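You operate a simulated robot arm through the tools that you are given. There is no shell and no other tool. Be economical: measure what you need, move in short steps, check, and stop when the job is done.

Carry out the task below with a simulated two-armed robot. There is one attempt and no reset: what you move stays moved.

TASK
Pick up the grey bobbin from the top of the large brown box with one hand, pass it to the other hand and put it on the top of the white box nearest the door.

The check looks at the end state, three seconds after you hand in, the way a careful person would. Anything else that was tipped, shoved, dropped, spilled or broken makes it a failure.

THE ROBOT
Two 7-joint arms with two-finger parallel grippers on one trunk, on a base that drives. Base frame: it is fixed to the floor where the robot stands at the start and does not move with it; the origin is under the middle of the robot, x ahead of it, y to its left, z up; the surface under the hand at the start is at about z = 0.42. Units: m, degrees, N and s.
The left shoulder is at the start at [0.06, 0.143, 0.926], the right one opposite. With the tool pointing down near the work surface each hand reaches from about 0.1 to 0.64 m from the robot's upright axis, wherever it stands, measured 20 degrees to its own side. Places, roughly: top of the white box nearest the door [0.4, -0.8, 0.4]. Payload 1.57 kg a hand.
The TCP of each hand is the grasp point between the finger pads, 0.03 m short of the fingertips. In the tool frame z runs along the fingers and y along their closing line. Largest opening 0.11 m; finger width 0.024, thickness 0.012; the body of the gripper, 0.048 by 0.112 m, starts 0.078 m behind the TCP.
Orientation is that of the tool frame in the base frame, as a unit quaternion [w, x, y, z]. With the fingers straight down and closing along the base's y, the tool's x points along the base's -x, its y along +y and its z along -z.

THE INTERFACE
- The arms move only by the tool send_rows. It takes "left_increments", "right_increments" or both (then of equal length, played together; a hand with none holds still); each is a list of rows, each an object (a shift or turn left out is 0, a gripper value left out holds the last) with "rotation": the turn, a rotation vector about the tool's x, y, z in units of 180 degrees (1.0 is 180 degrees), a list of three; "xyz": the shift along the tool's x, y, z in units of 200 mm (1.0 is 200 mm), a list of three; "grip": the finger opening in m, from 0 to 0.11. In form: [{"rotation": [ax, ay, az], "xyz": [dx, dy, dz], "grip": grip}, ...]. A call has 1 to 20 rows; each row is the pose to reach, as a shift and turn from the pose commanded when the call began, along the tool's axes at that moment. A call with a number of a shift or a turn outside -1 to 1 is refused whole. Each row takes 0.2 s and may step no farther than 0.05 m and 8.6 degrees from the row before; otherwise, or with a gripper value out of range, the whole call is refused. A pose out of reach is approached as far as the arm can. The call stops where the force on the tool passes 40 N (or 10 N more than at its start, if that is more) or the arm is blocked; 0.2 s more then pass. Each finger travels about 0.045 m/s and halts on what it meets, pressing with about 31 N; the grip force reading is that of the motor and also rises with nothing between the fingers. The clock runs only during rows and for 0.2 s after the last one: add rows that repeat a pose to give the fingers time. The reply holds the time, the measured pose of the TCP, the force on the tool along the base axes, the opening and the grip force, in the units named above and with some noise, with the torque about the TCP (base axes, N m) and any sound that the robot's microphone picked up.
- Cameras (640 x 400 px; columns grow to the right, rows downward): "scene" is now at [0.03, -0.0312, 1.5227]; the picture's right is [-0.46, -0.89, 0.00], its down [-0.75, 0.39, -0.53] and it looks along [0.47, -0.24, -0.85] (base axes); focal length 259 px, centre (320, 200). "left" rides on the left gripper at [0.07, -0.016, -0.141] in its tool frame; the picture's right is [0.23, 0.97, 0.00], its down [-0.86, 0.20, -0.48] and it looks along [-0.47, 0.11, 0.88] (tool axes); focal length 222 px, centre (320, 200). "right" rides on the right gripper at [0.07, 0.016, -0.141] in its tool frame; the picture's right is [-0.23, 0.97, 0.00], its down [-0.86, -0.20, -0.48] and it looks along [-0.47, -0.11, 0.88] (tool axes); focal length 222 px, centre (320, 200). There is no depth. A picture from a camera that has moved, and an enlarged one, comes with that camera's place and axes in the base frame and with its lens.
- snapshot(camera): a new picture of that camera. No time passes.
- raise_lower(by): slides the trunk up (or, below 0, down) by that many m; the arms and the scene camera ride with it, the base frame stays. It gives what a move gives, with no picture.
- roll_base(legs): drives the robot by 1 to 6 legs, each [ahead, left, turn to the left] in m, m and degrees, along the robot's own axes; the way and the turn of a leg run together, so that a leg with both is an arc; at most 1.5 m and 180 degrees a leg. The arms and the cameras ride along, it lands a little off, and it stops where it bumps. It gives what a move gives.
- pan_tilt(pan, tilt): turns the head with the scene camera to pan (to the left, within 86 degrees either way) and tilt (down, from -29 to 69), counted from straight ahead of the robot. It gives what a move gives.
- enlarge(camera, box): a new picture of the part [left, top, right, bottom] of that camera's present view, enlarged. No time passes.
- sign_off(): hands the job in; it is judged then, once.

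Go step by step. Nothing tells you exact positions but the pictures and the camera data: compare them with the known pose of the tool, close in by small moves and look again before you grip or let go. The budget is 120 turns and 100 pictures, counting those below and the enlarged ones. Unless the task says otherwise, let go and move clear before handing in, and close with one line.

The tools are called after "Request:" as a command line: name --argument value ..., lists and objects as JSON in quotes. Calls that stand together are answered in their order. send_rows: Moves the arms, as the interface text tells. Its arguments: {"type":"object","properties":{"left_increments":{"type":"array","items":{"type":"object","properties":{"rotation":{"type":"array","items":{"type":"number"}},"xyz":{"type":"array","items":{"type":"number"}},"grip":{"type":"number"}}}},"right_increments":{"type":"array","items":{"type":"object","properties":{"rotation":{"type":"array","items":{"type":"number"}},"xyz":{"type":"array","items":{"type":"number"}},"grip":{"type":"number"}}}}},"required":[]} The other tools are called the same way: raise_lower (by) slides the trunk up or down; roll_base (legs) drives the base; pan_tilt (pan, tilt) turns the head that bears the scene camera; snapshot (camera) takes a picture; enlarge (camera, box) takes an enlarged picture of a part of a camera's view; sign_off () hands the job in.

At the start:

```text
clock: 0.0
left_eef_pos: [0.3878, -0.05, 1.0004]
left_tcp_rot: [0.0, 0.0, 1.0, 0.001]
left_ft_force: [-0.6, -0.5, 0.1]
left_torque: [-0.02, 0.02, 0.0]
left_width: 0.1097
left_grasp_force: 0.0
right_eef_pos: [0.3793, -0.4489, 0.9999]
right_tcp_rot: [0.0, -0.001, 1.0, 0.0]
right_ft_force: [-0.2, -0.9, -0.6]
right_torque: [-0.01, -0.02, -0.03]
right_width: 0.1101
right_grasp_force: 0.1
trunk travel left (down, up): [-0.525, 0.065]
robot x, y, heading: [-0.0027, -0.001, -0.1]
head pan, tilt: [-27.2, 58.0]
```

scene: 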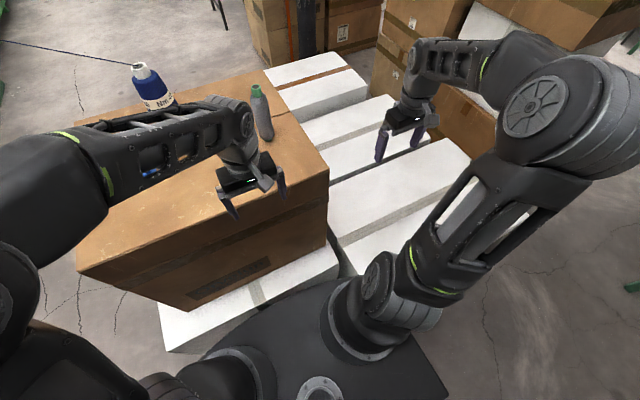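
right: 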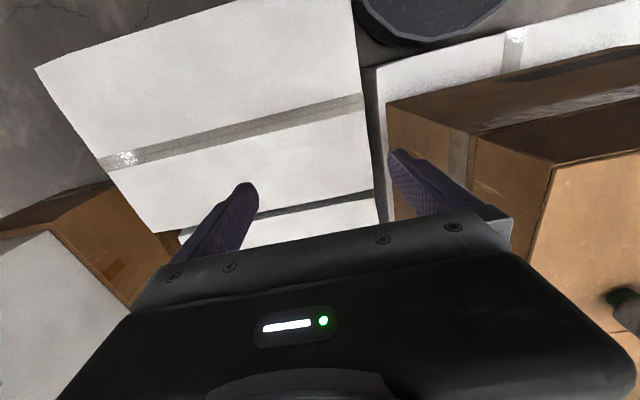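
left: 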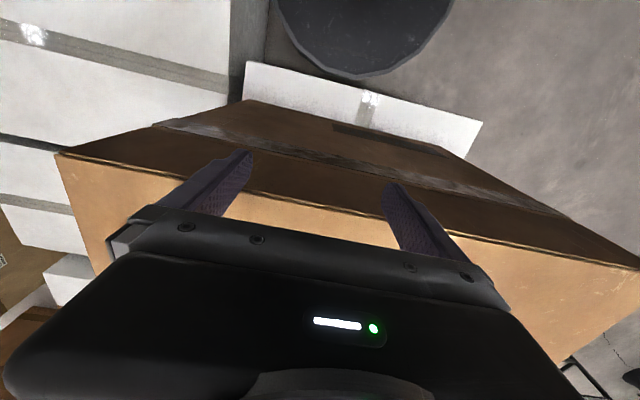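

The brown box stands ahead-left with a grey bobbin (green tip) and a blue one on its top; several white boxes lie to the right. I'll look closer and look around for the door.

Request:
enlarge --camera "scene" --box '[100, 40, 340, 190]'

Request:
pan_tilt --pan -60 --tilt 35

Request:
snapshot --camera "scene"

```text
2.67 times, centred on (220, 115) of scene
camera zoom: at [0.03, -0.0312, 1.5227], right [-0.46, -0.89, 0.0], down [-0.75, 0.39, -0.53], along [0.47, -0.24, -0.85], focal length 692 px, centre (587, 427)
```

zoom: 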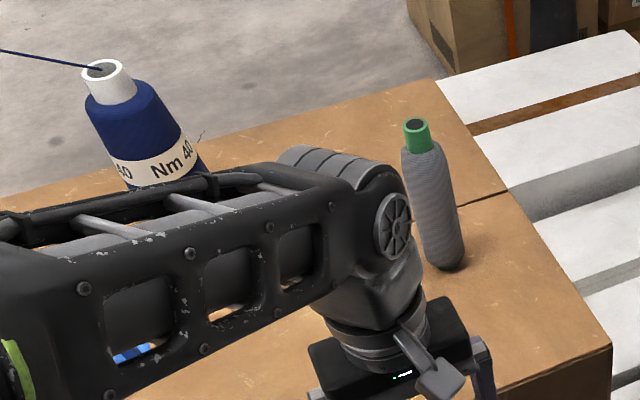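

```text
clock: 1.0
left_eef_pos: [0.3869, -0.0499, 1.0007]
left_tcp_rot: [0.0, 0.0, 1.0, 0.0]
left_ft_force: [0.3, 0.1, 0.1]
left_torque: [-0.02, -0.02, 0.01]
left_width: 0.1101
left_grasp_force: 0.1
right_eef_pos: [0.3781, -0.451, 1.0003]
right_tcp_rot: [0.001, 0.0, 1.0, 0.0]
right_ft_force: [0.6, 0.1, 0.3]
right_torque: [-0.01, 0.0, -0.02]
right_width: 0.1099
right_grasp_force: 0.1
trunk travel left (down, up): [-0.525, 0.065]
robot x, y, heading: [0.0049, 0.0016, -0.0]
head pan, tilt: [-60.0, 35.0]
```

```text
95 pictures are left
camera scene: at [0.0129, -0.0759, 1.5546], right [-0.87, -0.5, 0.0], down [-0.29, 0.5, -0.82], along [0.41, -0.71, -0.57], focal length 259 px, centre (320, 200)
```

scene: 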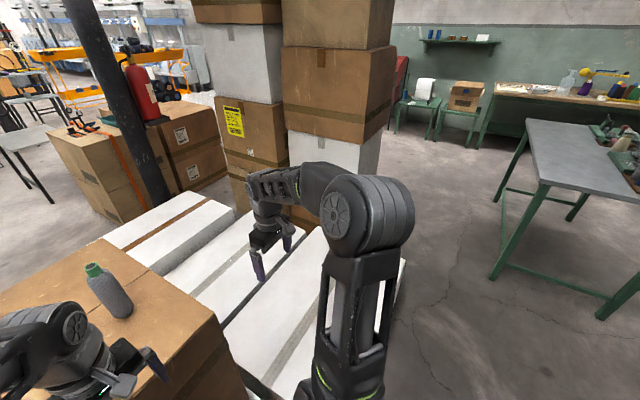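

The bobbin stands close to the near-right part of the box top. I'll look closer with the right hand camera and get the arms and scene camera in better positions.

Request:
enlarge --camera "right" --box '[480, 220, 640, 380]'

Request:
pan_tilt --pan -20 --tilt 45

Request:
snapshot --camera "scene"

```text
2.50 times, centred on (560, 300) of right
camera zoom: at [0.3095, -0.4341, 1.1412], right [0.23, 0.97, 0.0], down [0.86, -0.2, 0.48], along [0.47, -0.11, -0.88], focal length 555 px, centre (-280, -50)
```

zoom: 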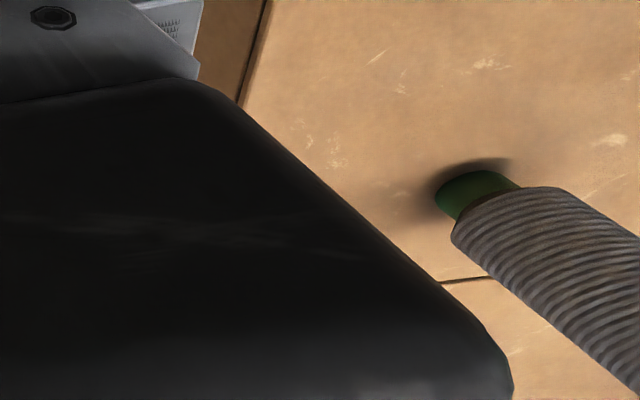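

```text
clock: 2.0
left_eef_pos: [0.3872, -0.0498, 1.0005]
left_tcp_rot: [-0.001, 0.0, 1.0, 0.0]
left_ft_force: [0.4, 0.3, 0.1]
left_torque: [-0.03, 0.0, 0.01]
left_width: 0.1098
left_grasp_force: 0.0
right_eef_pos: [0.3798, -0.4505, 1.0002]
right_tcp_rot: [0.0, 0.0, 1.0, 0.0]
right_ft_force: [0.7, -1.1, 0.1]
right_torque: [-0.01, 0.02, 0.01]
right_width: 0.1099
right_grasp_force: 0.0
trunk travel left (down, up): [-0.525, 0.065]
robot x, y, heading: [0.0024, 0.0003, 0.1]
head pan, tilt: [-20.0, 45.0]
```

```text
93 pictures are left
camera scene: at [0.0452, -0.0276, 1.5399], right [-0.34, -0.94, 0.0], down [-0.66, 0.24, -0.71], along [0.66, -0.24, -0.71], focal length 259 px, centre (320, 200)
```

scene: 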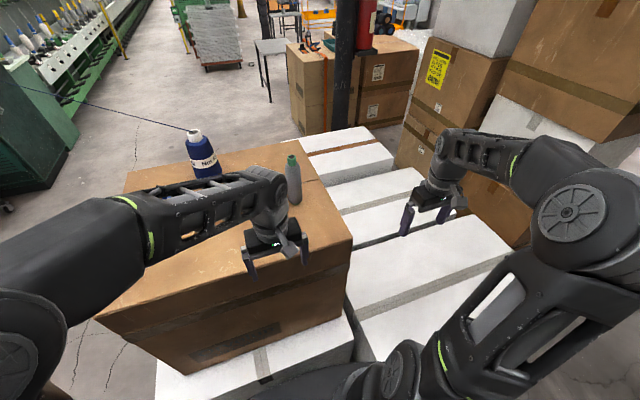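

The bobbin's base comes out at about (0.61, -0.15, 0.965), it is ~0.17 m tall and ~0.05 m thick, and the box top is z≈0.965 with its front edge at x≈0.42. The left hand will pick it low with a 45° tilt, so the right can take it from above; first raise and tilt the left hand.

Request:
send_rows --left_increments '[{"xyz": [0, 0, -0.2], "rotation": [0, -0.04, 0]}, {"xyz": [0, 0, -0.4], "rotation": [0, -0.08, 0]}, {"xyz": [0, 0, -0.6], "rotation": [0, -0.12, 0]}, {"xyz": [0, 0, -0.8], "rotation": [0, -0.16, 0]}, {"xyz": [0, 0, -0.9], "rotation": [0, -0.205, 0]}, {"xyz": [0, 0, -0.9], "rotation": [0, -0.25, 0]}, {"xyz": [0, 0, -0.9], "rotation": [0, -0.25, 0]}]'

Request:
snapshot --camera "left"

Request:
snapshot --camera "scene"

```text
clock: 3.6
left_eef_pos: [0.3881, -0.049, 1.1794]
left_tcp_rot: [0.384, 0.0, 0.923, 0.0]
left_ft_force: [0.0, 0.9, 0.2]
left_torque: [0.01, 0.0, 0.0]
left_width: 0.1099
left_grasp_force: 0.1
right_eef_pos: [0.3789, -0.4507, 0.9999]
right_tcp_rot: [0.0, 0.0, 1.0, 0.001]
right_ft_force: [0.2, -0.2, 0.7]
right_torque: [0.01, 0.01, -0.01]
right_width: 0.1103
right_grasp_force: 0.1
trunk travel left (down, up): [-0.525, 0.065]
robot x, y, heading: [-0.0009, 0.0005, 0.1]
head pan, tilt: [-20.0, 45.0]
```

```text
92 pictures are left
camera left: at [0.2385, -0.0658, 1.2295], right [-0.16, 0.97, -0.16], down [0.27, 0.2, 0.94], along [0.95, 0.11, -0.29], focal length 222 px, centre (320, 200)
```

left: 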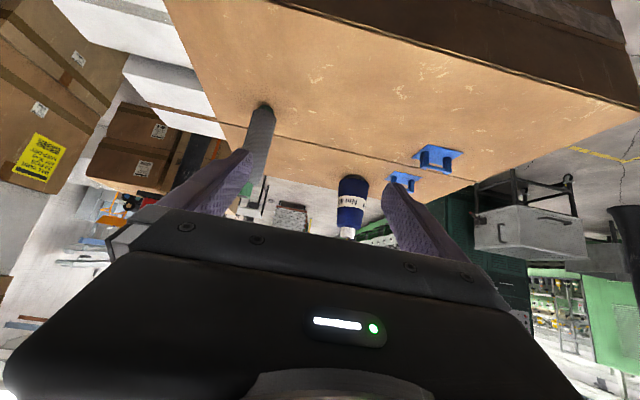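

```text
91 pictures are left
camera scene: at [0.0453, -0.0275, 1.5398], right [-0.34, -0.94, 0.0], down [-0.66, 0.24, -0.71], along [0.66, -0.24, -0.71], focal length 259 px, centre (320, 200)
```

scene: 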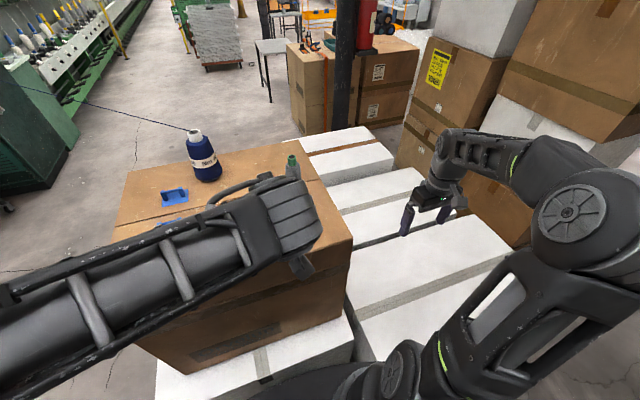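

Left view confirms the bobbin base near (0.60, -0.15). I move to a pre-grasp point 0.12 m back along the tool.

Request:
send_rows --left_increments '[{"xyz": [-0.055, -0.126, 0.1875]}, {"xyz": [-0.11, -0.252, 0.375]}, {"xyz": [-0.165, -0.38, 0.5625]}, {"xyz": [-0.22, -0.505, 0.75]}, {"xyz": [-0.22, -0.505, 0.75]}]'

Request:
snapshot --camera "left"

Request:
snapshot --camera "right"

Request:
snapshot --camera "scene"

```text
clock: 4.8
left_eef_pos: [0.5229, -0.1518, 1.104]
left_tcp_rot: [0.382, 0.0, 0.924, 0.0]
left_ft_force: [0.6, 1.1, 1.3]
left_torque: [0.03, -0.02, 0.0]
left_width: 0.1098
left_grasp_force: 0.1
right_eef_pos: [0.3805, -0.4493, 1.0002]
right_tcp_rot: [0.0, 0.0, 1.0, 0.001]
right_ft_force: [-0.5, -0.5, -0.1]
right_torque: [0.01, -0.04, 0.0]
right_width: 0.1101
right_grasp_force: 0.0
trunk travel left (down, up): [-0.525, 0.065]
robot x, y, heading: [-0.0001, -0.0002, -0.0]
head pan, tilt: [-20.0, 45.0]
```

```text
90 pictures are left
camera left: at [0.3746, -0.1666, 1.1546], right [-0.16, 0.97, -0.16], down [0.27, 0.2, 0.94], along [0.95, 0.11, -0.29], focal length 222 px, centre (320, 200)
```

left: 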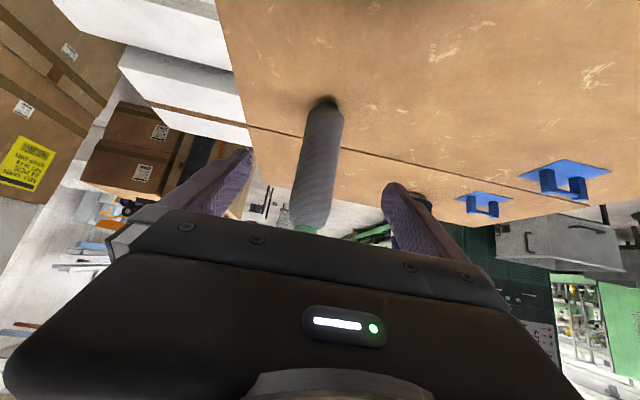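

```text
89 pictures are left
camera right: at [0.3091, -0.4337, 1.1414], right [0.23, 0.97, 0.0], down [0.86, -0.2, 0.48], along [0.47, -0.11, -0.88], focal length 222 px, centre (320, 200)
```

right: 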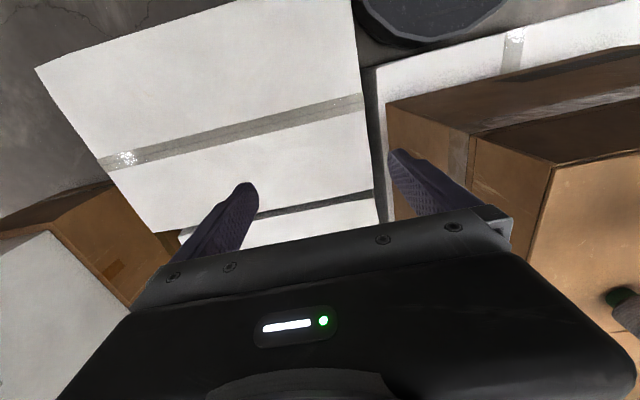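

```text
88 pictures are left
camera scene: at [0.0447, -0.0271, 1.5399], right [-0.34, -0.94, 0.0], down [-0.66, 0.24, -0.71], along [0.66, -0.24, -0.71], focal length 259 px, centre (320, 200)
```

scene: 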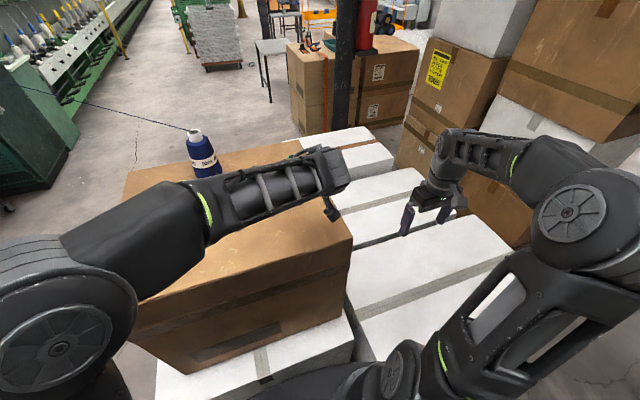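

The bobbin is centred between the fingers, about 0.12 m ahead along the tool. I advance half way-plus, then check.

Request:
send_rows --left_increments '[{"xyz": [0, -0.005, 0.15]}, {"xyz": [0, -0.005, 0.3]}, {"xyz": [0, -0.005, 0.45]}, {"xyz": [0, -0.005, 0.61]}, {"xyz": [0, -0.005, 0.61]}]'

Request:
snapshot --camera "left"

Request:
snapshot --camera "scene"

```text
clock: 6.0
left_eef_pos: [0.6098, -0.1508, 1.018]
left_tcp_rot: [0.382, 0.0, 0.924, 0.001]
left_ft_force: [-0.3, 0.6, 0.2]
left_torque: [0.02, 0.0, -0.02]
left_width: 0.1098
left_grasp_force: 0.1
right_eef_pos: [0.3793, -0.4488, 0.9995]
right_tcp_rot: [0.0, 0.001, 1.0, 0.001]
right_ft_force: [0.8, 0.6, -0.6]
right_torque: [-0.01, 0.0, 0.0]
right_width: 0.1101
right_grasp_force: 0.1
trunk travel left (down, up): [-0.525, 0.065]
robot x, y, heading: [0.0013, -0.0, -0.2]
head pan, tilt: [-20.0, 45.0]
```

```text
87 pictures are left
camera left: at [0.4612, -0.1671, 1.0679], right [-0.16, 0.97, -0.16], down [0.27, 0.2, 0.94], along [0.95, 0.11, -0.29], focal length 222 px, centre (320, 200)
```

left: 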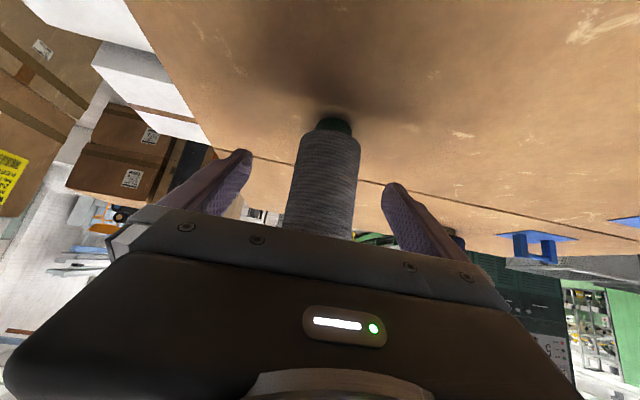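

```text
86 pictures are left
camera scene: at [0.0449, -0.0274, 1.5399], right [-0.34, -0.94, 0.0], down [-0.66, 0.24, -0.71], along [0.66, -0.24, -0.71], focal length 259 px, centre (320, 200)
```

scene: 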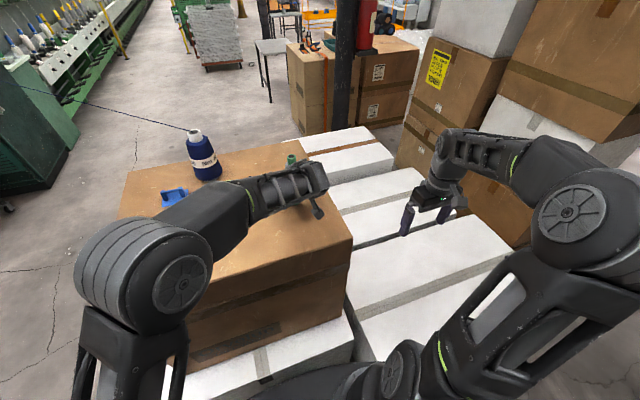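

The bobbin sits between the pads, centre about (0.607, -0.152). Closing the left gripper.

Request:
send_rows --left_increments '[{"grip": 0.08}, {"grip": 0.06}, {"grip": 0.05}, {"grip": 0.03}, {"grip": 0.02}, {"grip": 0.02}, {"grip": 0.02}]'

Request:
snapshot --camera "left"

```text
clock: 7.7
left_eef_pos: [0.6101, -0.1512, 1.0174]
left_tcp_rot: [0.382, 0.0, 0.924, 0.0]
left_ft_force: [-0.3, 0.9, 0.8]
left_torque: [0.04, 0.0, 0.02]
left_width: 0.0426
left_grasp_force: 31.1
right_eef_pos: [0.3787, -0.4509, 1.0005]
right_tcp_rot: [0.0, 0.0, 1.0, 0.0]
right_ft_force: [0.0, -0.1, 0.3]
right_torque: [0.01, 0.02, -0.01]
right_width: 0.1102
right_grasp_force: 0.0
trunk travel left (down, up): [-0.525, 0.065]
robot x, y, heading: [-0.0022, -0.0017, 0.0]
head pan, tilt: [-20.0, 45.0]
```

```text
85 pictures are left
camera left: at [0.4612, -0.167, 1.0679], right [-0.16, 0.97, -0.16], down [0.27, 0.2, 0.94], along [0.95, 0.11, -0.29], focal length 222 px, centre (320, 200)
```

left: 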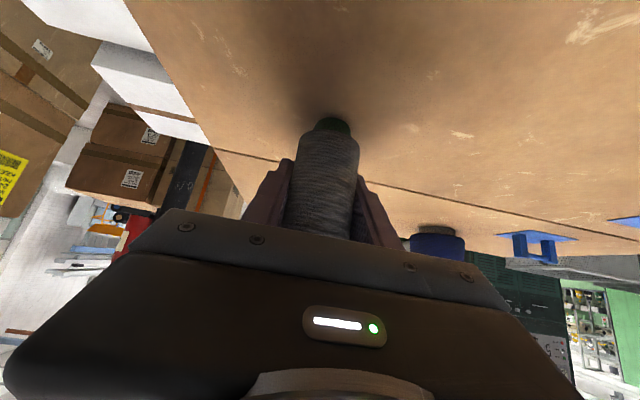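

Firm grip at 0.043 m. Lifting straight up 0.1 m and checking it follows.

Request:
send_rows --left_increments '[{"xyz": [-0.0707, 0, -0.0707]}, {"xyz": [-0.1414, 0, -0.1414]}, {"xyz": [-0.2475, 0, -0.2475]}, {"xyz": [-0.3535, 0, -0.3535]}, {"xyz": [-0.3535, 0, -0.3535]}]'

Request:
snapshot --camera "left"

Request:
snapshot --camera "scene"

```text
clock: 8.8
left_eef_pos: [0.6086, -0.1506, 1.1189]
left_tcp_rot: [0.383, 0.0, 0.924, 0.0]
left_ft_force: [-0.5, 1.1, -0.6]
left_torque: [-0.01, 0.04, -0.01]
left_width: 0.0425
left_grasp_force: 30.5
right_eef_pos: [0.3794, -0.4503, 0.9998]
right_tcp_rot: [-0.001, -0.001, 1.0, 0.0]
right_ft_force: [-0.3, -0.3, -0.4]
right_torque: [0.03, 0.02, -0.01]
right_width: 0.1097
right_grasp_force: 0.0
trunk travel left (down, up): [-0.525, 0.065]
robot x, y, heading: [-0.0007, 0.0005, 0.2]
head pan, tilt: [-20.0, 45.0]
```

```text
84 pictures are left
camera left: at [0.4605, -0.1674, 1.1699], right [-0.16, 0.97, -0.16], down [0.27, 0.2, 0.94], along [0.95, 0.11, -0.29], focal length 222 px, centre (320, 200)
```

left: 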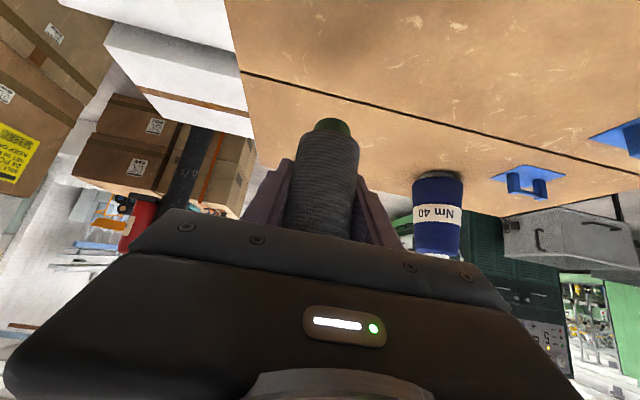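

```text
83 pictures are left
camera scene: at [0.0455, -0.0276, 1.5398], right [-0.34, -0.94, 0.0], down [-0.66, 0.24, -0.71], along [0.66, -0.24, -0.71], focal length 259 px, centre (320, 200)
```

scene: 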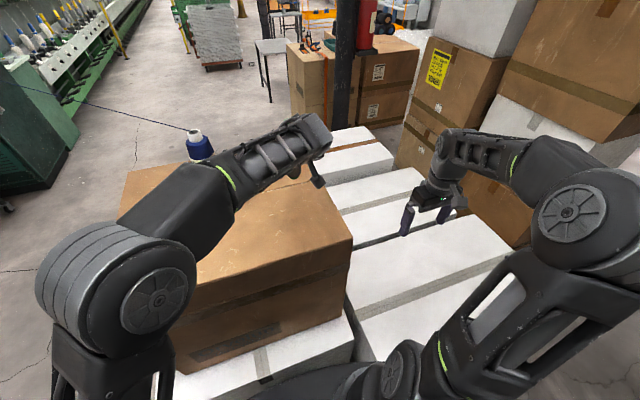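

The bobbin follows, upright. I bring it back and to the right, yawing the left hand 45° so its wrist stays on the left side, ready for the handover.

Request:
send_rows --left_increments '[{"xyz": [0.076, -0.0825, -0.076], "rotation": [0.0295, 0, 0.0295]}, {"xyz": [0.152, -0.165, -0.152], "rotation": [0.0589, 0, 0.0589]}, {"xyz": [0.228, -0.2475, -0.228], "rotation": [0.0884, 0, 0.0884]}, {"xyz": [0.304, -0.33, -0.304], "rotation": [0.1179, 0, 0.1179]}, {"xyz": [0.38, -0.4125, -0.38], "rotation": [0.1473, 0, 0.1473]}, {"xyz": [0.456, -0.495, -0.456], "rotation": [0.1768, 0, 0.1768]}, {"xyz": [0.456, -0.495, -0.456], "rotation": [0.1768, 0, 0.1768]}]'

Request:
snapshot --camera "scene"

Request:
snapshot --camera "right"

```text
clock: 10.4
left_eef_pos: [0.4805, -0.2505, 1.1177]
left_tcp_rot: [0.354, 0.355, 0.853, -0.147]
left_ft_force: [0.6, -0.1, -1.3]
left_torque: [-0.01, -0.01, -0.02]
left_width: 0.0427
left_grasp_force: 31.3
right_eef_pos: [0.3796, -0.4505, 1.0001]
right_tcp_rot: [0.0, 0.0, 1.0, 0.0]
right_ft_force: [-0.3, 0.7, 0.2]
right_torque: [-0.01, 0.02, -0.04]
right_width: 0.1099
right_grasp_force: 0.1
trunk travel left (down, up): [-0.525, 0.065]
robot x, y, heading: [0.0006, 0.005, 0.0]
head pan, tilt: [-20.0, 45.0]
```

```text
82 pictures are left
camera scene: at [0.0453, -0.0276, 1.5398], right [-0.34, -0.94, 0.0], down [-0.66, 0.24, -0.71], along [0.66, -0.24, -0.71], focal length 259 px, centre (320, 200)
```

scene: 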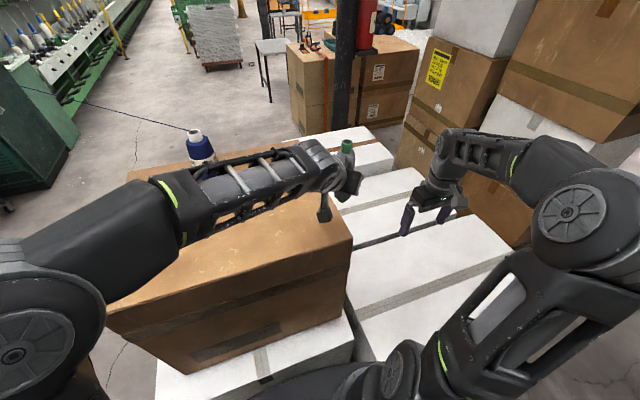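

```text
81 pictures are left
camera right: at [0.3096, -0.4341, 1.1411], right [0.23, 0.97, 0.0], down [0.86, -0.2, 0.48], along [0.47, -0.11, -0.88], focal length 222 px, centre (320, 200)
```

right: 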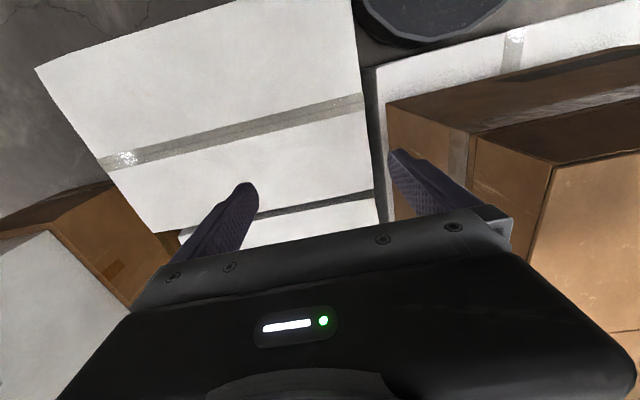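

The bobbin stands free beside the left hand at (0.48, -0.25). Next the right hand goes up and yaws to match, staying clear.

Request:
send_rows --right_increments '[{"xyz": [0, 0, -0.2], "rotation": [0, 0, 0.04]}, {"xyz": [0, 0, -0.4], "rotation": [0, 0, 0.08]}, {"xyz": [0, 0, -0.6], "rotation": [0, 0, 0.12]}, {"xyz": [0, 0, -0.8], "rotation": [0, 0, 0.16]}, {"xyz": [0, 0, -1.0], "rotation": [0, 0, 0.205]}, {"xyz": [0, 0, -1.0], "rotation": [0, 0, 0.25]}, {"xyz": [0, 0, -1.0], "rotation": [0, 0, 0.25]}]'

Request:
snapshot --camera "scene"

Request:
snapshot --camera "right"

```text
clock: 12.1
left_eef_pos: [0.4804, -0.2506, 1.1172]
left_tcp_rot: [0.354, 0.353, 0.854, -0.146]
left_ft_force: [-0.4, 0.9, -1.6]
left_torque: [0.0, 0.05, -0.01]
left_width: 0.0423
left_grasp_force: 30.6
right_eef_pos: [0.3852, -0.4595, 1.1275]
right_tcp_rot: [0.019, 0.358, 0.934, 0.005]
right_ft_force: [0.8, 0.1, 0.2]
right_torque: [0.02, 0.03, -0.01]
right_width: 0.1101
right_grasp_force: 0.0
right hand out of reach, approached as far as the arm can: row 3, 4, 5, 6, 7
trunk travel left (down, up): [-0.525, 0.065]
robot x, y, heading: [-0.0001, -0.0033, 0.1]
head pan, tilt: [-20.0, 45.0]
```

```text
80 pictures are left
camera scene: at [0.046, -0.0275, 1.5398], right [-0.34, -0.94, 0.0], down [-0.67, 0.24, -0.71], along [0.66, -0.24, -0.71], focal length 259 px, centre (320, 200)
```

scene: 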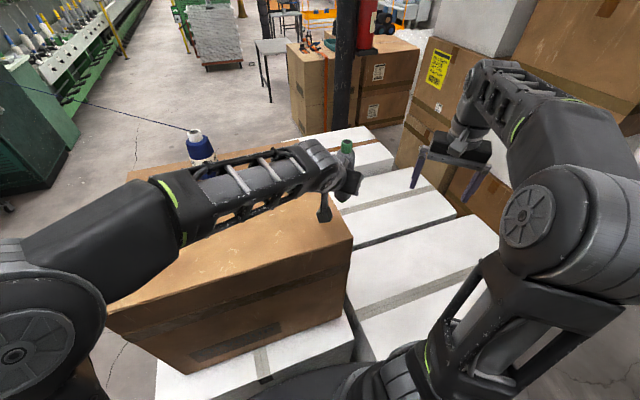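

```text
79 pictures are left
camera right: at [0.3381, -0.4, 1.2662], right [0.82, 0.57, 0.03], down [0.48, -0.72, 0.5], along [0.31, -0.4, -0.86], focal length 222 px, centre (320, 200)
```

right: 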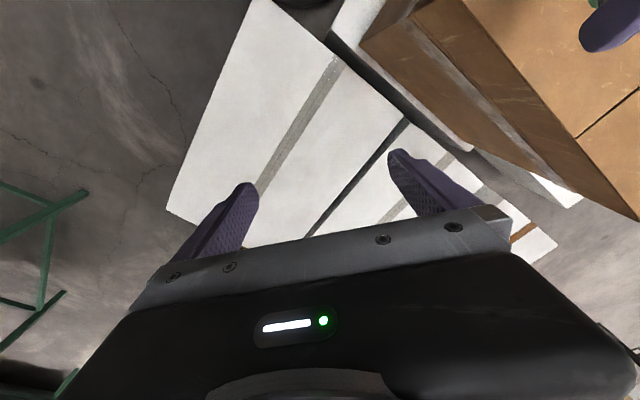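

The right hand can't go much above z≈1.13 pointing down, so I'll do the handover lower and bring the right hand in sideways at grasp height. First raise the trunk a little for elbow clearance.

Request:
raise_lower --by 0.06

```text
clock: 13.1
left_eef_pos: [0.4803, -0.2513, 1.1773]
left_tcp_rot: [0.354, 0.354, 0.853, -0.147]
left_ft_force: [-0.4, 0.6, 0.3]
left_torque: [-0.01, -0.01, 0.0]
left_width: 0.0423
left_grasp_force: 30.5
right_eef_pos: [0.3836, -0.4596, 1.1861]
right_tcp_rot: [0.018, 0.357, 0.934, 0.005]
right_ft_force: [-1.1, 0.1, -0.2]
right_torque: [-0.01, 0.0, -0.01]
right_width: 0.1098
right_grasp_force: 0.1
trunk travel left (down, up): [-0.585, 0.005]
robot x, y, heading: [-0.0009, 0.0015, 0.2]
head pan, tilt: [-20.0, 45.0]
```

Now the right hand goes to the pre-handover point; the left stays still.

Request:
send_rows --right_increments '[{"xyz": [-0.014, 0.094, 0.09], "rotation": [0, 0, 0]}, {"xyz": [-0.028, 0.188, 0.18]}, {"xyz": [-0.042, 0.28, 0.27]}, {"xyz": [-0.056, 0.375, 0.355]}, {"xyz": [-0.056, 0.375, 0.355]}]'

```text
clock: 14.2
left_eef_pos: [0.4797, -0.2511, 1.1769]
left_tcp_rot: [0.353, 0.353, 0.854, -0.146]
left_ft_force: [-0.3, -0.7, -1.4]
left_torque: [-0.03, 0.01, 0.0]
left_width: 0.0424
left_grasp_force: 30.9
right_eef_pos: [0.4462, -0.4112, 1.1176]
right_tcp_rot: [0.019, 0.357, 0.934, 0.005]
right_ft_force: [-0.4, 0.0, 1.1]
right_torque: [-0.02, 0.01, 0.01]
right_width: 0.1101
right_grasp_force: 0.1
trunk travel left (down, up): [-0.585, 0.005]
robot x, y, heading: [0.0015, -0.0024, -0.1]
head pan, tilt: [-20.0, 45.0]
```

Right hand is in place. Left brings the bobbin to (0.36, -0.33, 1.05) while the right straightens its small tilt.

Request:
send_rows --left_increments '[{"xyz": [0.11, -0.141, 0.07]}, {"xyz": [0.22, -0.283, 0.14]}, {"xyz": [0.33, -0.424, 0.21]}, {"xyz": [0.44, -0.566, 0.28]}, {"xyz": [0.55, -0.707, 0.35]}, {"xyz": [0.55, -0.707, 0.35]}]' --right_increments '[{"rotation": [0.0076, 0.01, 0.0177]}, {"rotation": [0.0076, 0.01, 0.0177]}, {"rotation": [0.0076, 0.01, 0.0177]}, {"rotation": [0.0076, 0.01, 0.0177]}, {"rotation": [0.0076, 0.01, 0.0177]}, {"rotation": [0.0076, 0.01, 0.0177]}]'

Request:
snapshot --camera "scene"

Request:
snapshot --camera "right"

Request:
snapshot --camera "left"

```text
clock: 15.7
left_eef_pos: [0.36, -0.3292, 1.0497]
left_tcp_rot: [0.354, 0.353, 0.854, -0.147]
left_ft_force: [-0.9, 0.6, -0.6]
left_torque: [0.05, 0.02, 0.01]
left_width: 0.0426
left_grasp_force: 31.0
right_eef_pos: [0.445, -0.4109, 1.1183]
right_tcp_rot: [-0.001, 0.381, 0.924, -0.001]
right_ft_force: [0.7, -0.2, -0.9]
right_torque: [-0.01, 0.04, -0.03]
right_width: 0.1097
right_grasp_force: 0.1
trunk travel left (down, up): [-0.585, 0.005]
robot x, y, heading: [-0.0024, -0.0017, -0.1]
head pan, tilt: [-20.0, 45.0]
```

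```text
78 pictures are left
camera scene: at [0.0458, -0.027, 1.5998], right [-0.34, -0.94, 0.0], down [-0.66, 0.24, -0.71], along [0.66, -0.24, -0.71], focal length 259 px, centre (320, 200)
```

scene: 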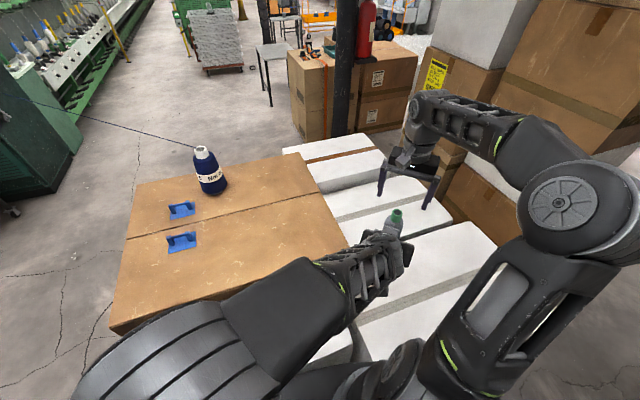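

```text
77 pictures are left
camera right: at [0.4077, -0.35, 1.2594], right [0.85, 0.53, 0.0], down [0.46, -0.75, 0.48], along [0.25, -0.41, -0.88], focal length 222 px, centre (320, 200)
```

right: 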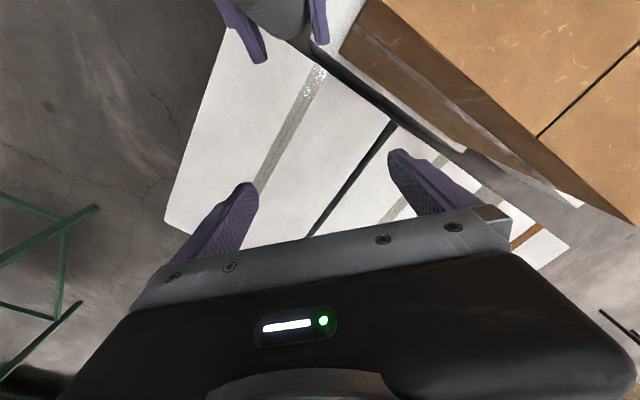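

```text
76 pictures are left
camera left: at [0.2433, -0.2353, 1.0997], right [0.57, 0.8, -0.16], down [0.33, -0.05, 0.94], along [0.75, -0.59, -0.29], focal length 222 px, centre (320, 200)
```

left: 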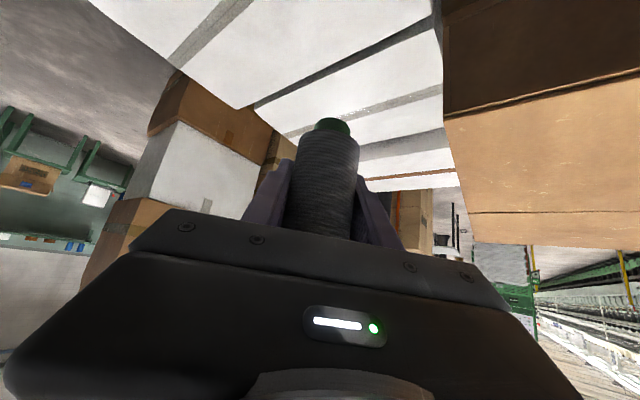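

The bobbin is upright in the left hand at about (0.355, -0.325), top ≈1.165. The right hand slides in sideways along its tool x, half way first.

Request:
send_rows --right_increments '[{"xyz": [0.1, 0, 0]}, {"xyz": [0.2, 0, 0]}, {"xyz": [0.3, -0.005, 0]}, {"xyz": [0.38, -0.01, 0]}]'

Request:
snapshot --camera "scene"

Request:
snapshot --camera "right"

```text
clock: 16.6
left_eef_pos: [0.3588, -0.3306, 1.0496]
left_tcp_rot: [0.353, 0.354, 0.854, -0.147]
left_ft_force: [0.1, -0.5, -1.5]
left_torque: [-0.01, -0.03, -0.01]
left_width: 0.0423
left_grasp_force: 30.7
right_eef_pos: [0.3894, -0.3591, 1.1184]
right_tcp_rot: [0.0, 0.384, 0.923, 0.0]
right_ft_force: [-0.1, -0.2, -0.4]
right_torque: [-0.01, 0.03, 0.0]
right_width: 0.1099
right_grasp_force: 0.1
trunk travel left (down, up): [-0.585, 0.005]
robot x, y, heading: [0.0005, 0.0026, 0.1]
head pan, tilt: [-20.0, 45.0]
```

```text
75 pictures are left
camera scene: at [0.045, -0.0275, 1.5998], right [-0.34, -0.94, 0.0], down [-0.66, 0.24, -0.71], along [0.66, -0.24, -0.71], focal length 259 px, centre (320, 200)
```

scene: 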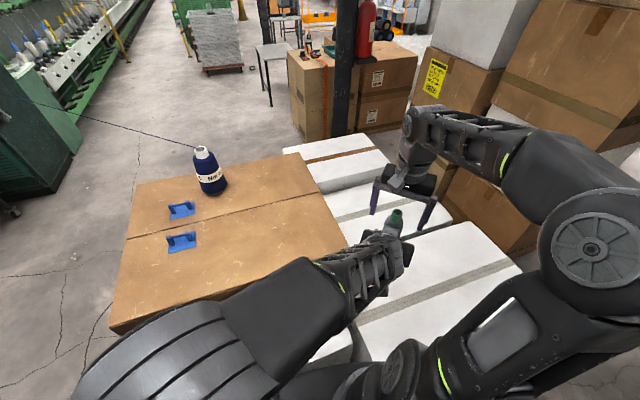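

```text
74 pictures are left
camera right: at [0.3509, -0.2979, 1.2604], right [0.85, 0.53, 0.0], down [0.46, -0.75, 0.48], along [0.25, -0.41, -0.88], focal length 222 px, centre (320, 200)
```

right: 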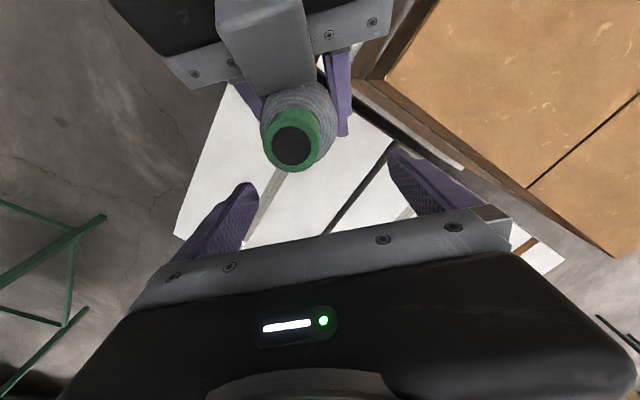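

The bobbin's top is at (0.354, -0.325), centred on the right fingers' path. Sliding in the last 5 cm.

Request:
send_rows --right_increments '[{"xyz": [0.06, 0, 0]}, {"xyz": [0.12, 0, 0]}, {"xyz": [0.18, 0, 0]}, {"xyz": [0.245, 0, 0]}, {"xyz": [0.245, 0, 0]}]'

Request:
snapshot --camera "scene"

Request:
snapshot --camera "right"

Request:
snapshot --camera "left"

```text
clock: 17.9
left_eef_pos: [0.3594, -0.3284, 1.0496]
left_tcp_rot: [0.353, 0.354, 0.854, -0.146]
left_ft_force: [0.1, 0.4, -1.3]
left_torque: [-0.02, 0.0, 0.0]
left_width: 0.0421
left_grasp_force: 30.6
right_eef_pos: [0.355, -0.3244, 1.1174]
right_tcp_rot: [0.0, 0.382, 0.924, 0.0]
right_ft_force: [0.9, 0.9, 0.8]
right_torque: [-0.03, -0.01, 0.02]
right_width: 0.1101
right_grasp_force: 0.0
trunk travel left (down, up): [-0.585, 0.005]
robot x, y, heading: [-0.0032, -0.0013, -0.2]
head pan, tilt: [-20.0, 45.0]
```

```text
73 pictures are left
camera scene: at [0.0454, -0.0278, 1.5998], right [-0.34, -0.94, 0.0], down [-0.66, 0.24, -0.71], along [0.66, -0.24, -0.71], focal length 259 px, centre (320, 200)
```

scene: 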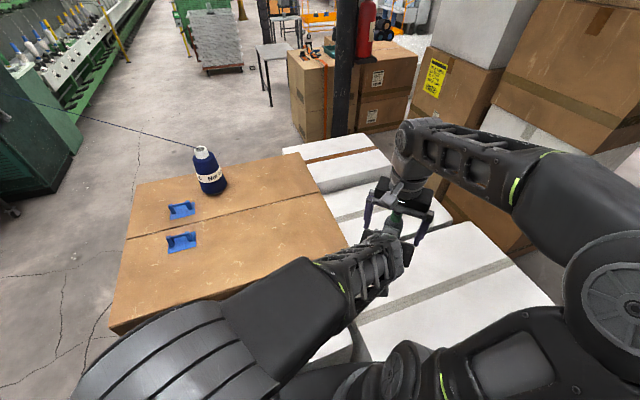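

```text
72 pictures are left
camera right: at [0.3166, -0.2632, 1.2588], right [0.85, 0.53, 0.0], down [0.46, -0.75, 0.48], along [0.25, -0.41, -0.88], focal length 222 px, centre (320, 200)
```

right: 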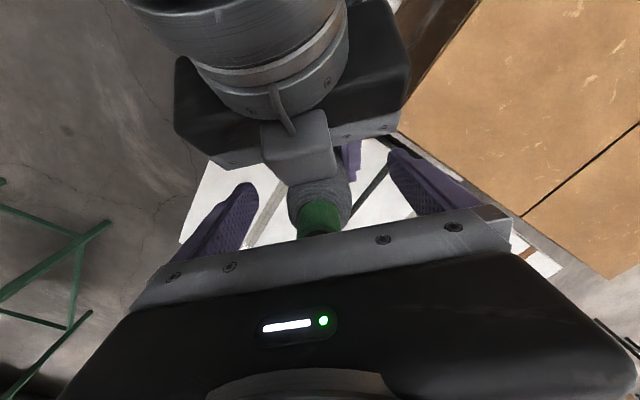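

```text
71 pictures are left
camera left: at [0.2431, -0.2358, 1.1], right [0.57, 0.8, -0.16], down [0.33, -0.05, 0.94], along [0.75, -0.6, -0.29], focal length 222 px, centre (320, 200)
```

left: 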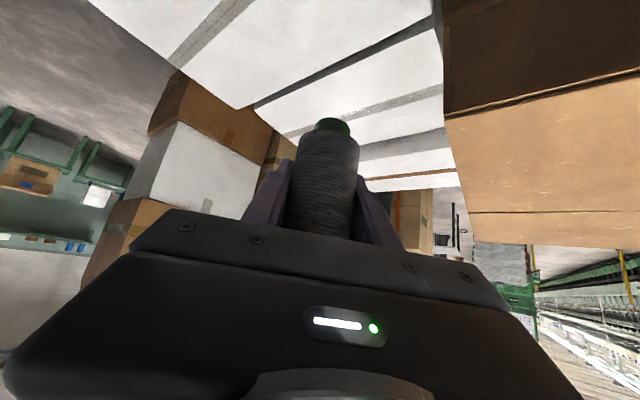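

The right fingers now straddle the bobbin's upper body. Closing the right gripper while the left keeps holding.

Request:
send_rows --right_increments '[{"grip": 0.08}, {"grip": 0.06}, {"grip": 0.05}, {"grip": 0.03}, {"grip": 0.02}, {"grip": 0.015}, {"grip": 0.015}, {"grip": 0.015}]'

Request:
snapshot --camera "right"

Request:
enlarge --camera "scene" --box '[320, 140, 480, 300]'

```text
clock: 19.6
left_eef_pos: [0.3602, -0.3294, 1.0498]
left_tcp_rot: [0.354, 0.354, 0.853, -0.147]
left_ft_force: [1.1, 2.2, -1.2]
left_torque: [-0.09, 0.1, 0.0]
left_width: 0.0425
left_grasp_force: 31.0
right_eef_pos: [0.3532, -0.3239, 1.118]
right_tcp_rot: [0.0, 0.384, 0.923, 0.0]
right_ft_force: [-0.1, -2.7, 0.9]
right_torque: [-0.07, -0.06, 0.01]
right_width: 0.0427
right_grasp_force: 23.3
trunk travel left (down, up): [-0.585, 0.005]
robot x, y, heading: [-0.0018, 0.0011, 0.1]
head pan, tilt: [-20.0, 45.0]
```

```text
70 pictures are left
camera right: at [0.3166, -0.2633, 1.2589], right [0.85, 0.53, 0.0], down [0.46, -0.75, 0.48], along [0.25, -0.41, -0.88], focal length 222 px, centre (320, 200)
```

right: 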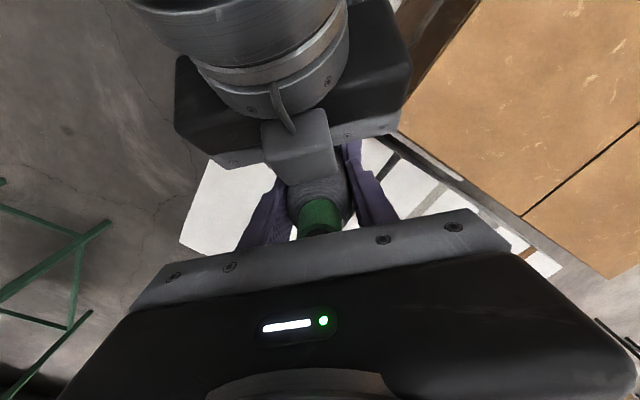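

```text
2.50 times, centred on (400, 220) of scene
camera zoom: at [0.0452, -0.0276, 1.5998], right [-0.34, -0.94, 0.0], down [-0.66, 0.24, -0.71], along [0.66, -0.24, -0.71], focal length 649 px, centre (120, 150)
```

zoom: 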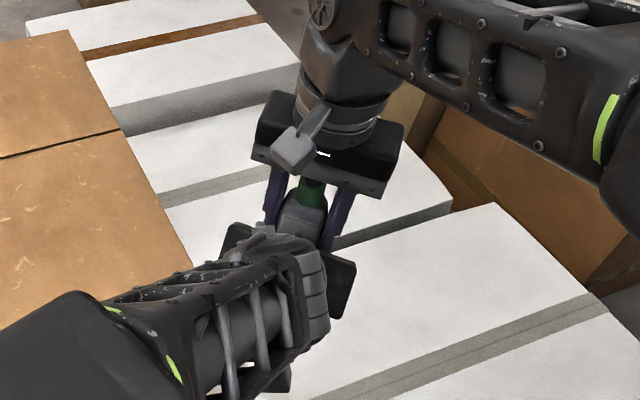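

Both hands hold it. I let the right grip settle and open the left.

Request:
send_rows --left_increments '[{}, {}, {"grip": 0.06}, {"grip": 0.08}, {"grip": 0.11}, {"grip": 0.11}, {"grip": 0.11}, {"grip": 0.11}]'

Request:
snapshot --camera "left"

```text
clock: 21.4
left_eef_pos: [0.3596, -0.33, 1.0509]
left_tcp_rot: [0.353, 0.353, 0.854, -0.146]
left_ft_force: [0.0, 0.1, 0.0]
left_torque: [0.01, 0.01, 0.01]
left_width: 0.1103
left_grasp_force: 0.0
right_eef_pos: [0.3552, -0.3248, 1.1179]
right_tcp_rot: [0.0, 0.384, 0.923, -0.001]
right_ft_force: [-0.5, -0.1, 0.4]
right_torque: [0.04, -0.02, 0.02]
right_width: 0.0423
right_grasp_force: 30.8
trunk travel left (down, up): [-0.585, 0.005]
robot x, y, heading: [-0.0031, 0.0016, 0.0]
head pan, tilt: [-20.0, 45.0]
```

```text
68 pictures are left
camera left: at [0.2429, -0.2357, 1.1], right [0.58, 0.8, -0.16], down [0.33, -0.05, 0.94], along [0.75, -0.6, -0.29], focal length 222 px, centre (320, 200)
```

left: 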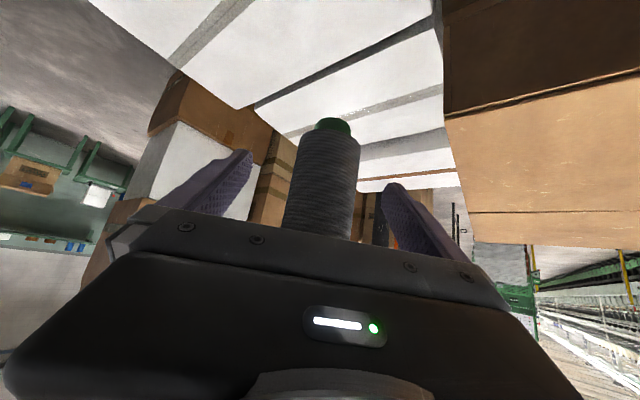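

The bobbin hangs from the right hand. The right hand backs out the way it came, 0.13 m.

Request:
send_rows --right_increments '[{"xyz": [-0.1, 0, 0]}, {"xyz": [-0.22, 0, 0]}, {"xyz": [-0.34, 0, 0]}, {"xyz": [-0.5, 0, 0]}, {"xyz": [-0.65, 0, 0]}, {"xyz": [-0.65, 0, 0]}]'

Request:
snapshot --camera "scene"

Request:
snapshot --camera "right"

Request:
snapshot --camera "left"

```text
clock: 22.9
left_eef_pos: [0.3588, -0.3291, 1.0492]
left_tcp_rot: [0.354, 0.354, 0.854, -0.146]
left_ft_force: [1.0, 0.0, 0.5]
left_torque: [-0.02, -0.01, 0.01]
left_width: 0.1101
left_grasp_force: 0.0
right_eef_pos: [0.4481, -0.4153, 1.1175]
right_tcp_rot: [0.0, 0.382, 0.924, 0.0]
right_ft_force: [0.0, -1.0, 0.3]
right_torque: [0.0, 0.0, -0.01]
right_width: 0.0425
right_grasp_force: 31.0
trunk travel left (down, up): [-0.585, 0.005]
robot x, y, heading: [-0.0018, -0.0037, -0.0]
head pan, tilt: [-20.0, 45.0]
```

```text
67 pictures are left
camera scene: at [0.0448, -0.0273, 1.5999], right [-0.34, -0.94, 0.0], down [-0.66, 0.24, -0.71], along [0.66, -0.24, -0.71], focal length 259 px, centre (320, 200)
```

scene: 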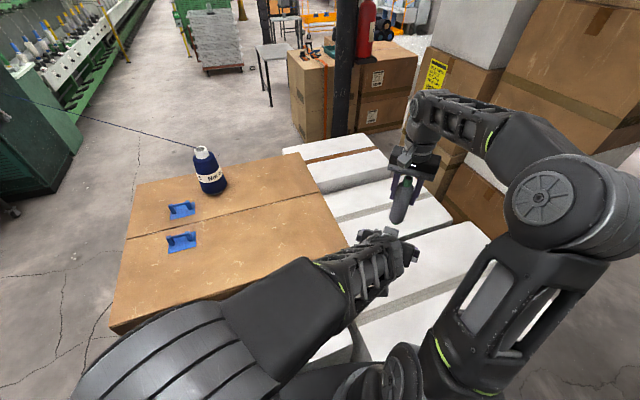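

```text
66 pictures are left
camera right: at [0.4095, -0.3548, 1.2587], right [0.85, 0.53, 0.0], down [0.46, -0.75, 0.48], along [0.25, -0.41, -0.88], focal length 222 px, centre (320, 200)
```

right: 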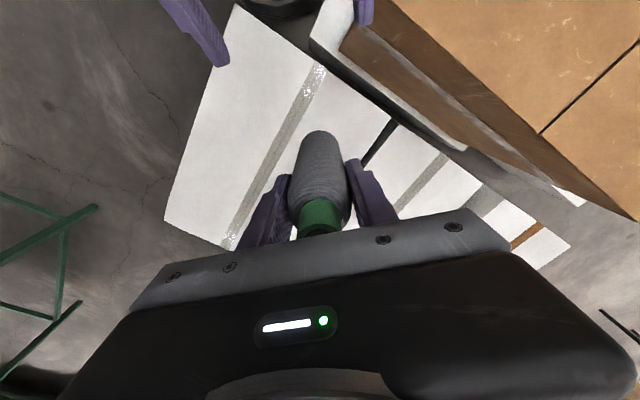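

```text
65 pictures are left
camera left: at [0.2426, -0.2355, 1.1002], right [0.58, 0.8, -0.16], down [0.33, -0.05, 0.94], along [0.75, -0.6, -0.29], focal length 222 px, centre (320, 200)
```

left: 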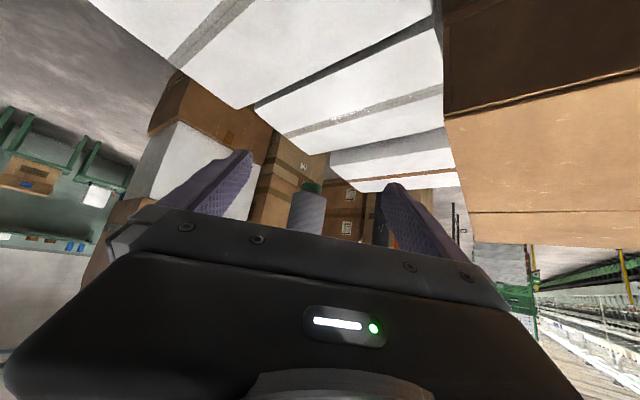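

Handover complete. Now left retreats up and away while the right carries the bobbin over the white box towards (0.325, -0.575), well inside its top.

Request:
send_rows --left_increments '[{"xyz": [0.0125, 0.118, -0.154]}, {"xyz": [0.025, 0.236, -0.308]}, {"xyz": [0.0375, 0.354, -0.462]}, {"xyz": [0.05, 0.472, -0.617]}, {"xyz": [0.0625, 0.59, -0.771]}, {"xyz": [0.075, 0.707, -0.925]}, {"xyz": [0.075, 0.707, -0.925]}]' --right_increments '[{"xyz": [-0.022, -0.17, 0]}, {"xyz": [-0.044, -0.34, 0]}, {"xyz": [-0.066, -0.51, 0]}, {"xyz": [-0.088, -0.68, 0]}, {"xyz": [-0.11, -0.85, 0]}, {"xyz": [-0.131, -1.0, 0]}, {"xyz": [-0.131, -1.0, 0]}]'

Request:
snapshot --camera "scene"

Request:
snapshot --camera "right"

```text
clock: 24.4
left_eef_pos: [0.3606, -0.1312, 1.168]
left_tcp_rot: [0.353, 0.354, 0.854, -0.146]
left_ft_force: [0.9, 0.1, 0.6]
left_torque: [0.02, 0.02, 0.0]
left_width: 0.1098
left_grasp_force: 0.1
right_eef_pos: [0.324, -0.5762, 1.1179]
right_tcp_rot: [0.0, 0.384, 0.923, 0.0]
right_ft_force: [-0.4, 0.6, -1.3]
right_torque: [-0.01, 0.02, 0.01]
right_width: 0.0425
right_grasp_force: 30.9
trunk travel left (down, up): [-0.585, 0.005]
robot x, y, heading: [-0.0033, -0.0005, 0.0]
head pan, tilt: [-20.0, 45.0]
```

```text
64 pictures are left
camera scene: at [0.0456, -0.0282, 1.5998], right [-0.34, -0.94, 0.0], down [-0.66, 0.24, -0.71], along [0.66, -0.24, -0.71], focal length 259 px, centre (320, 200)
```

scene: 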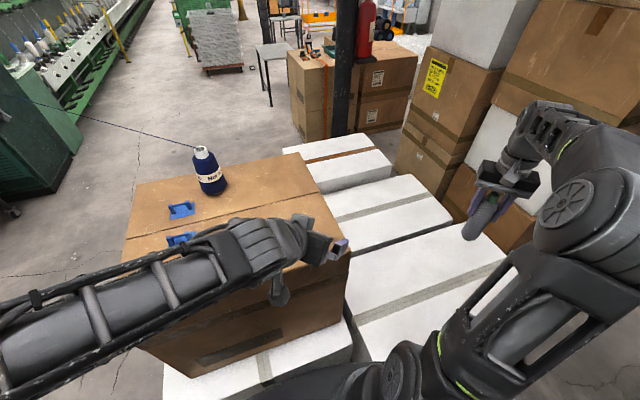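

```text
63 pictures are left
camera right: at [0.2867, -0.5148, 1.2601], right [0.85, 0.53, 0.0], down [0.46, -0.75, 0.48], along [0.25, -0.41, -0.88], focal length 222 px, centre (320, 200)
```

right: 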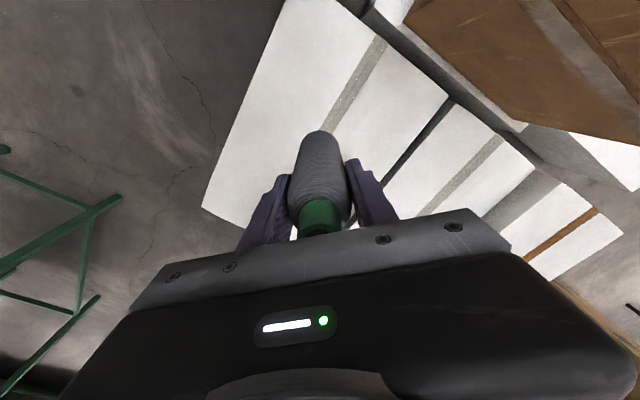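

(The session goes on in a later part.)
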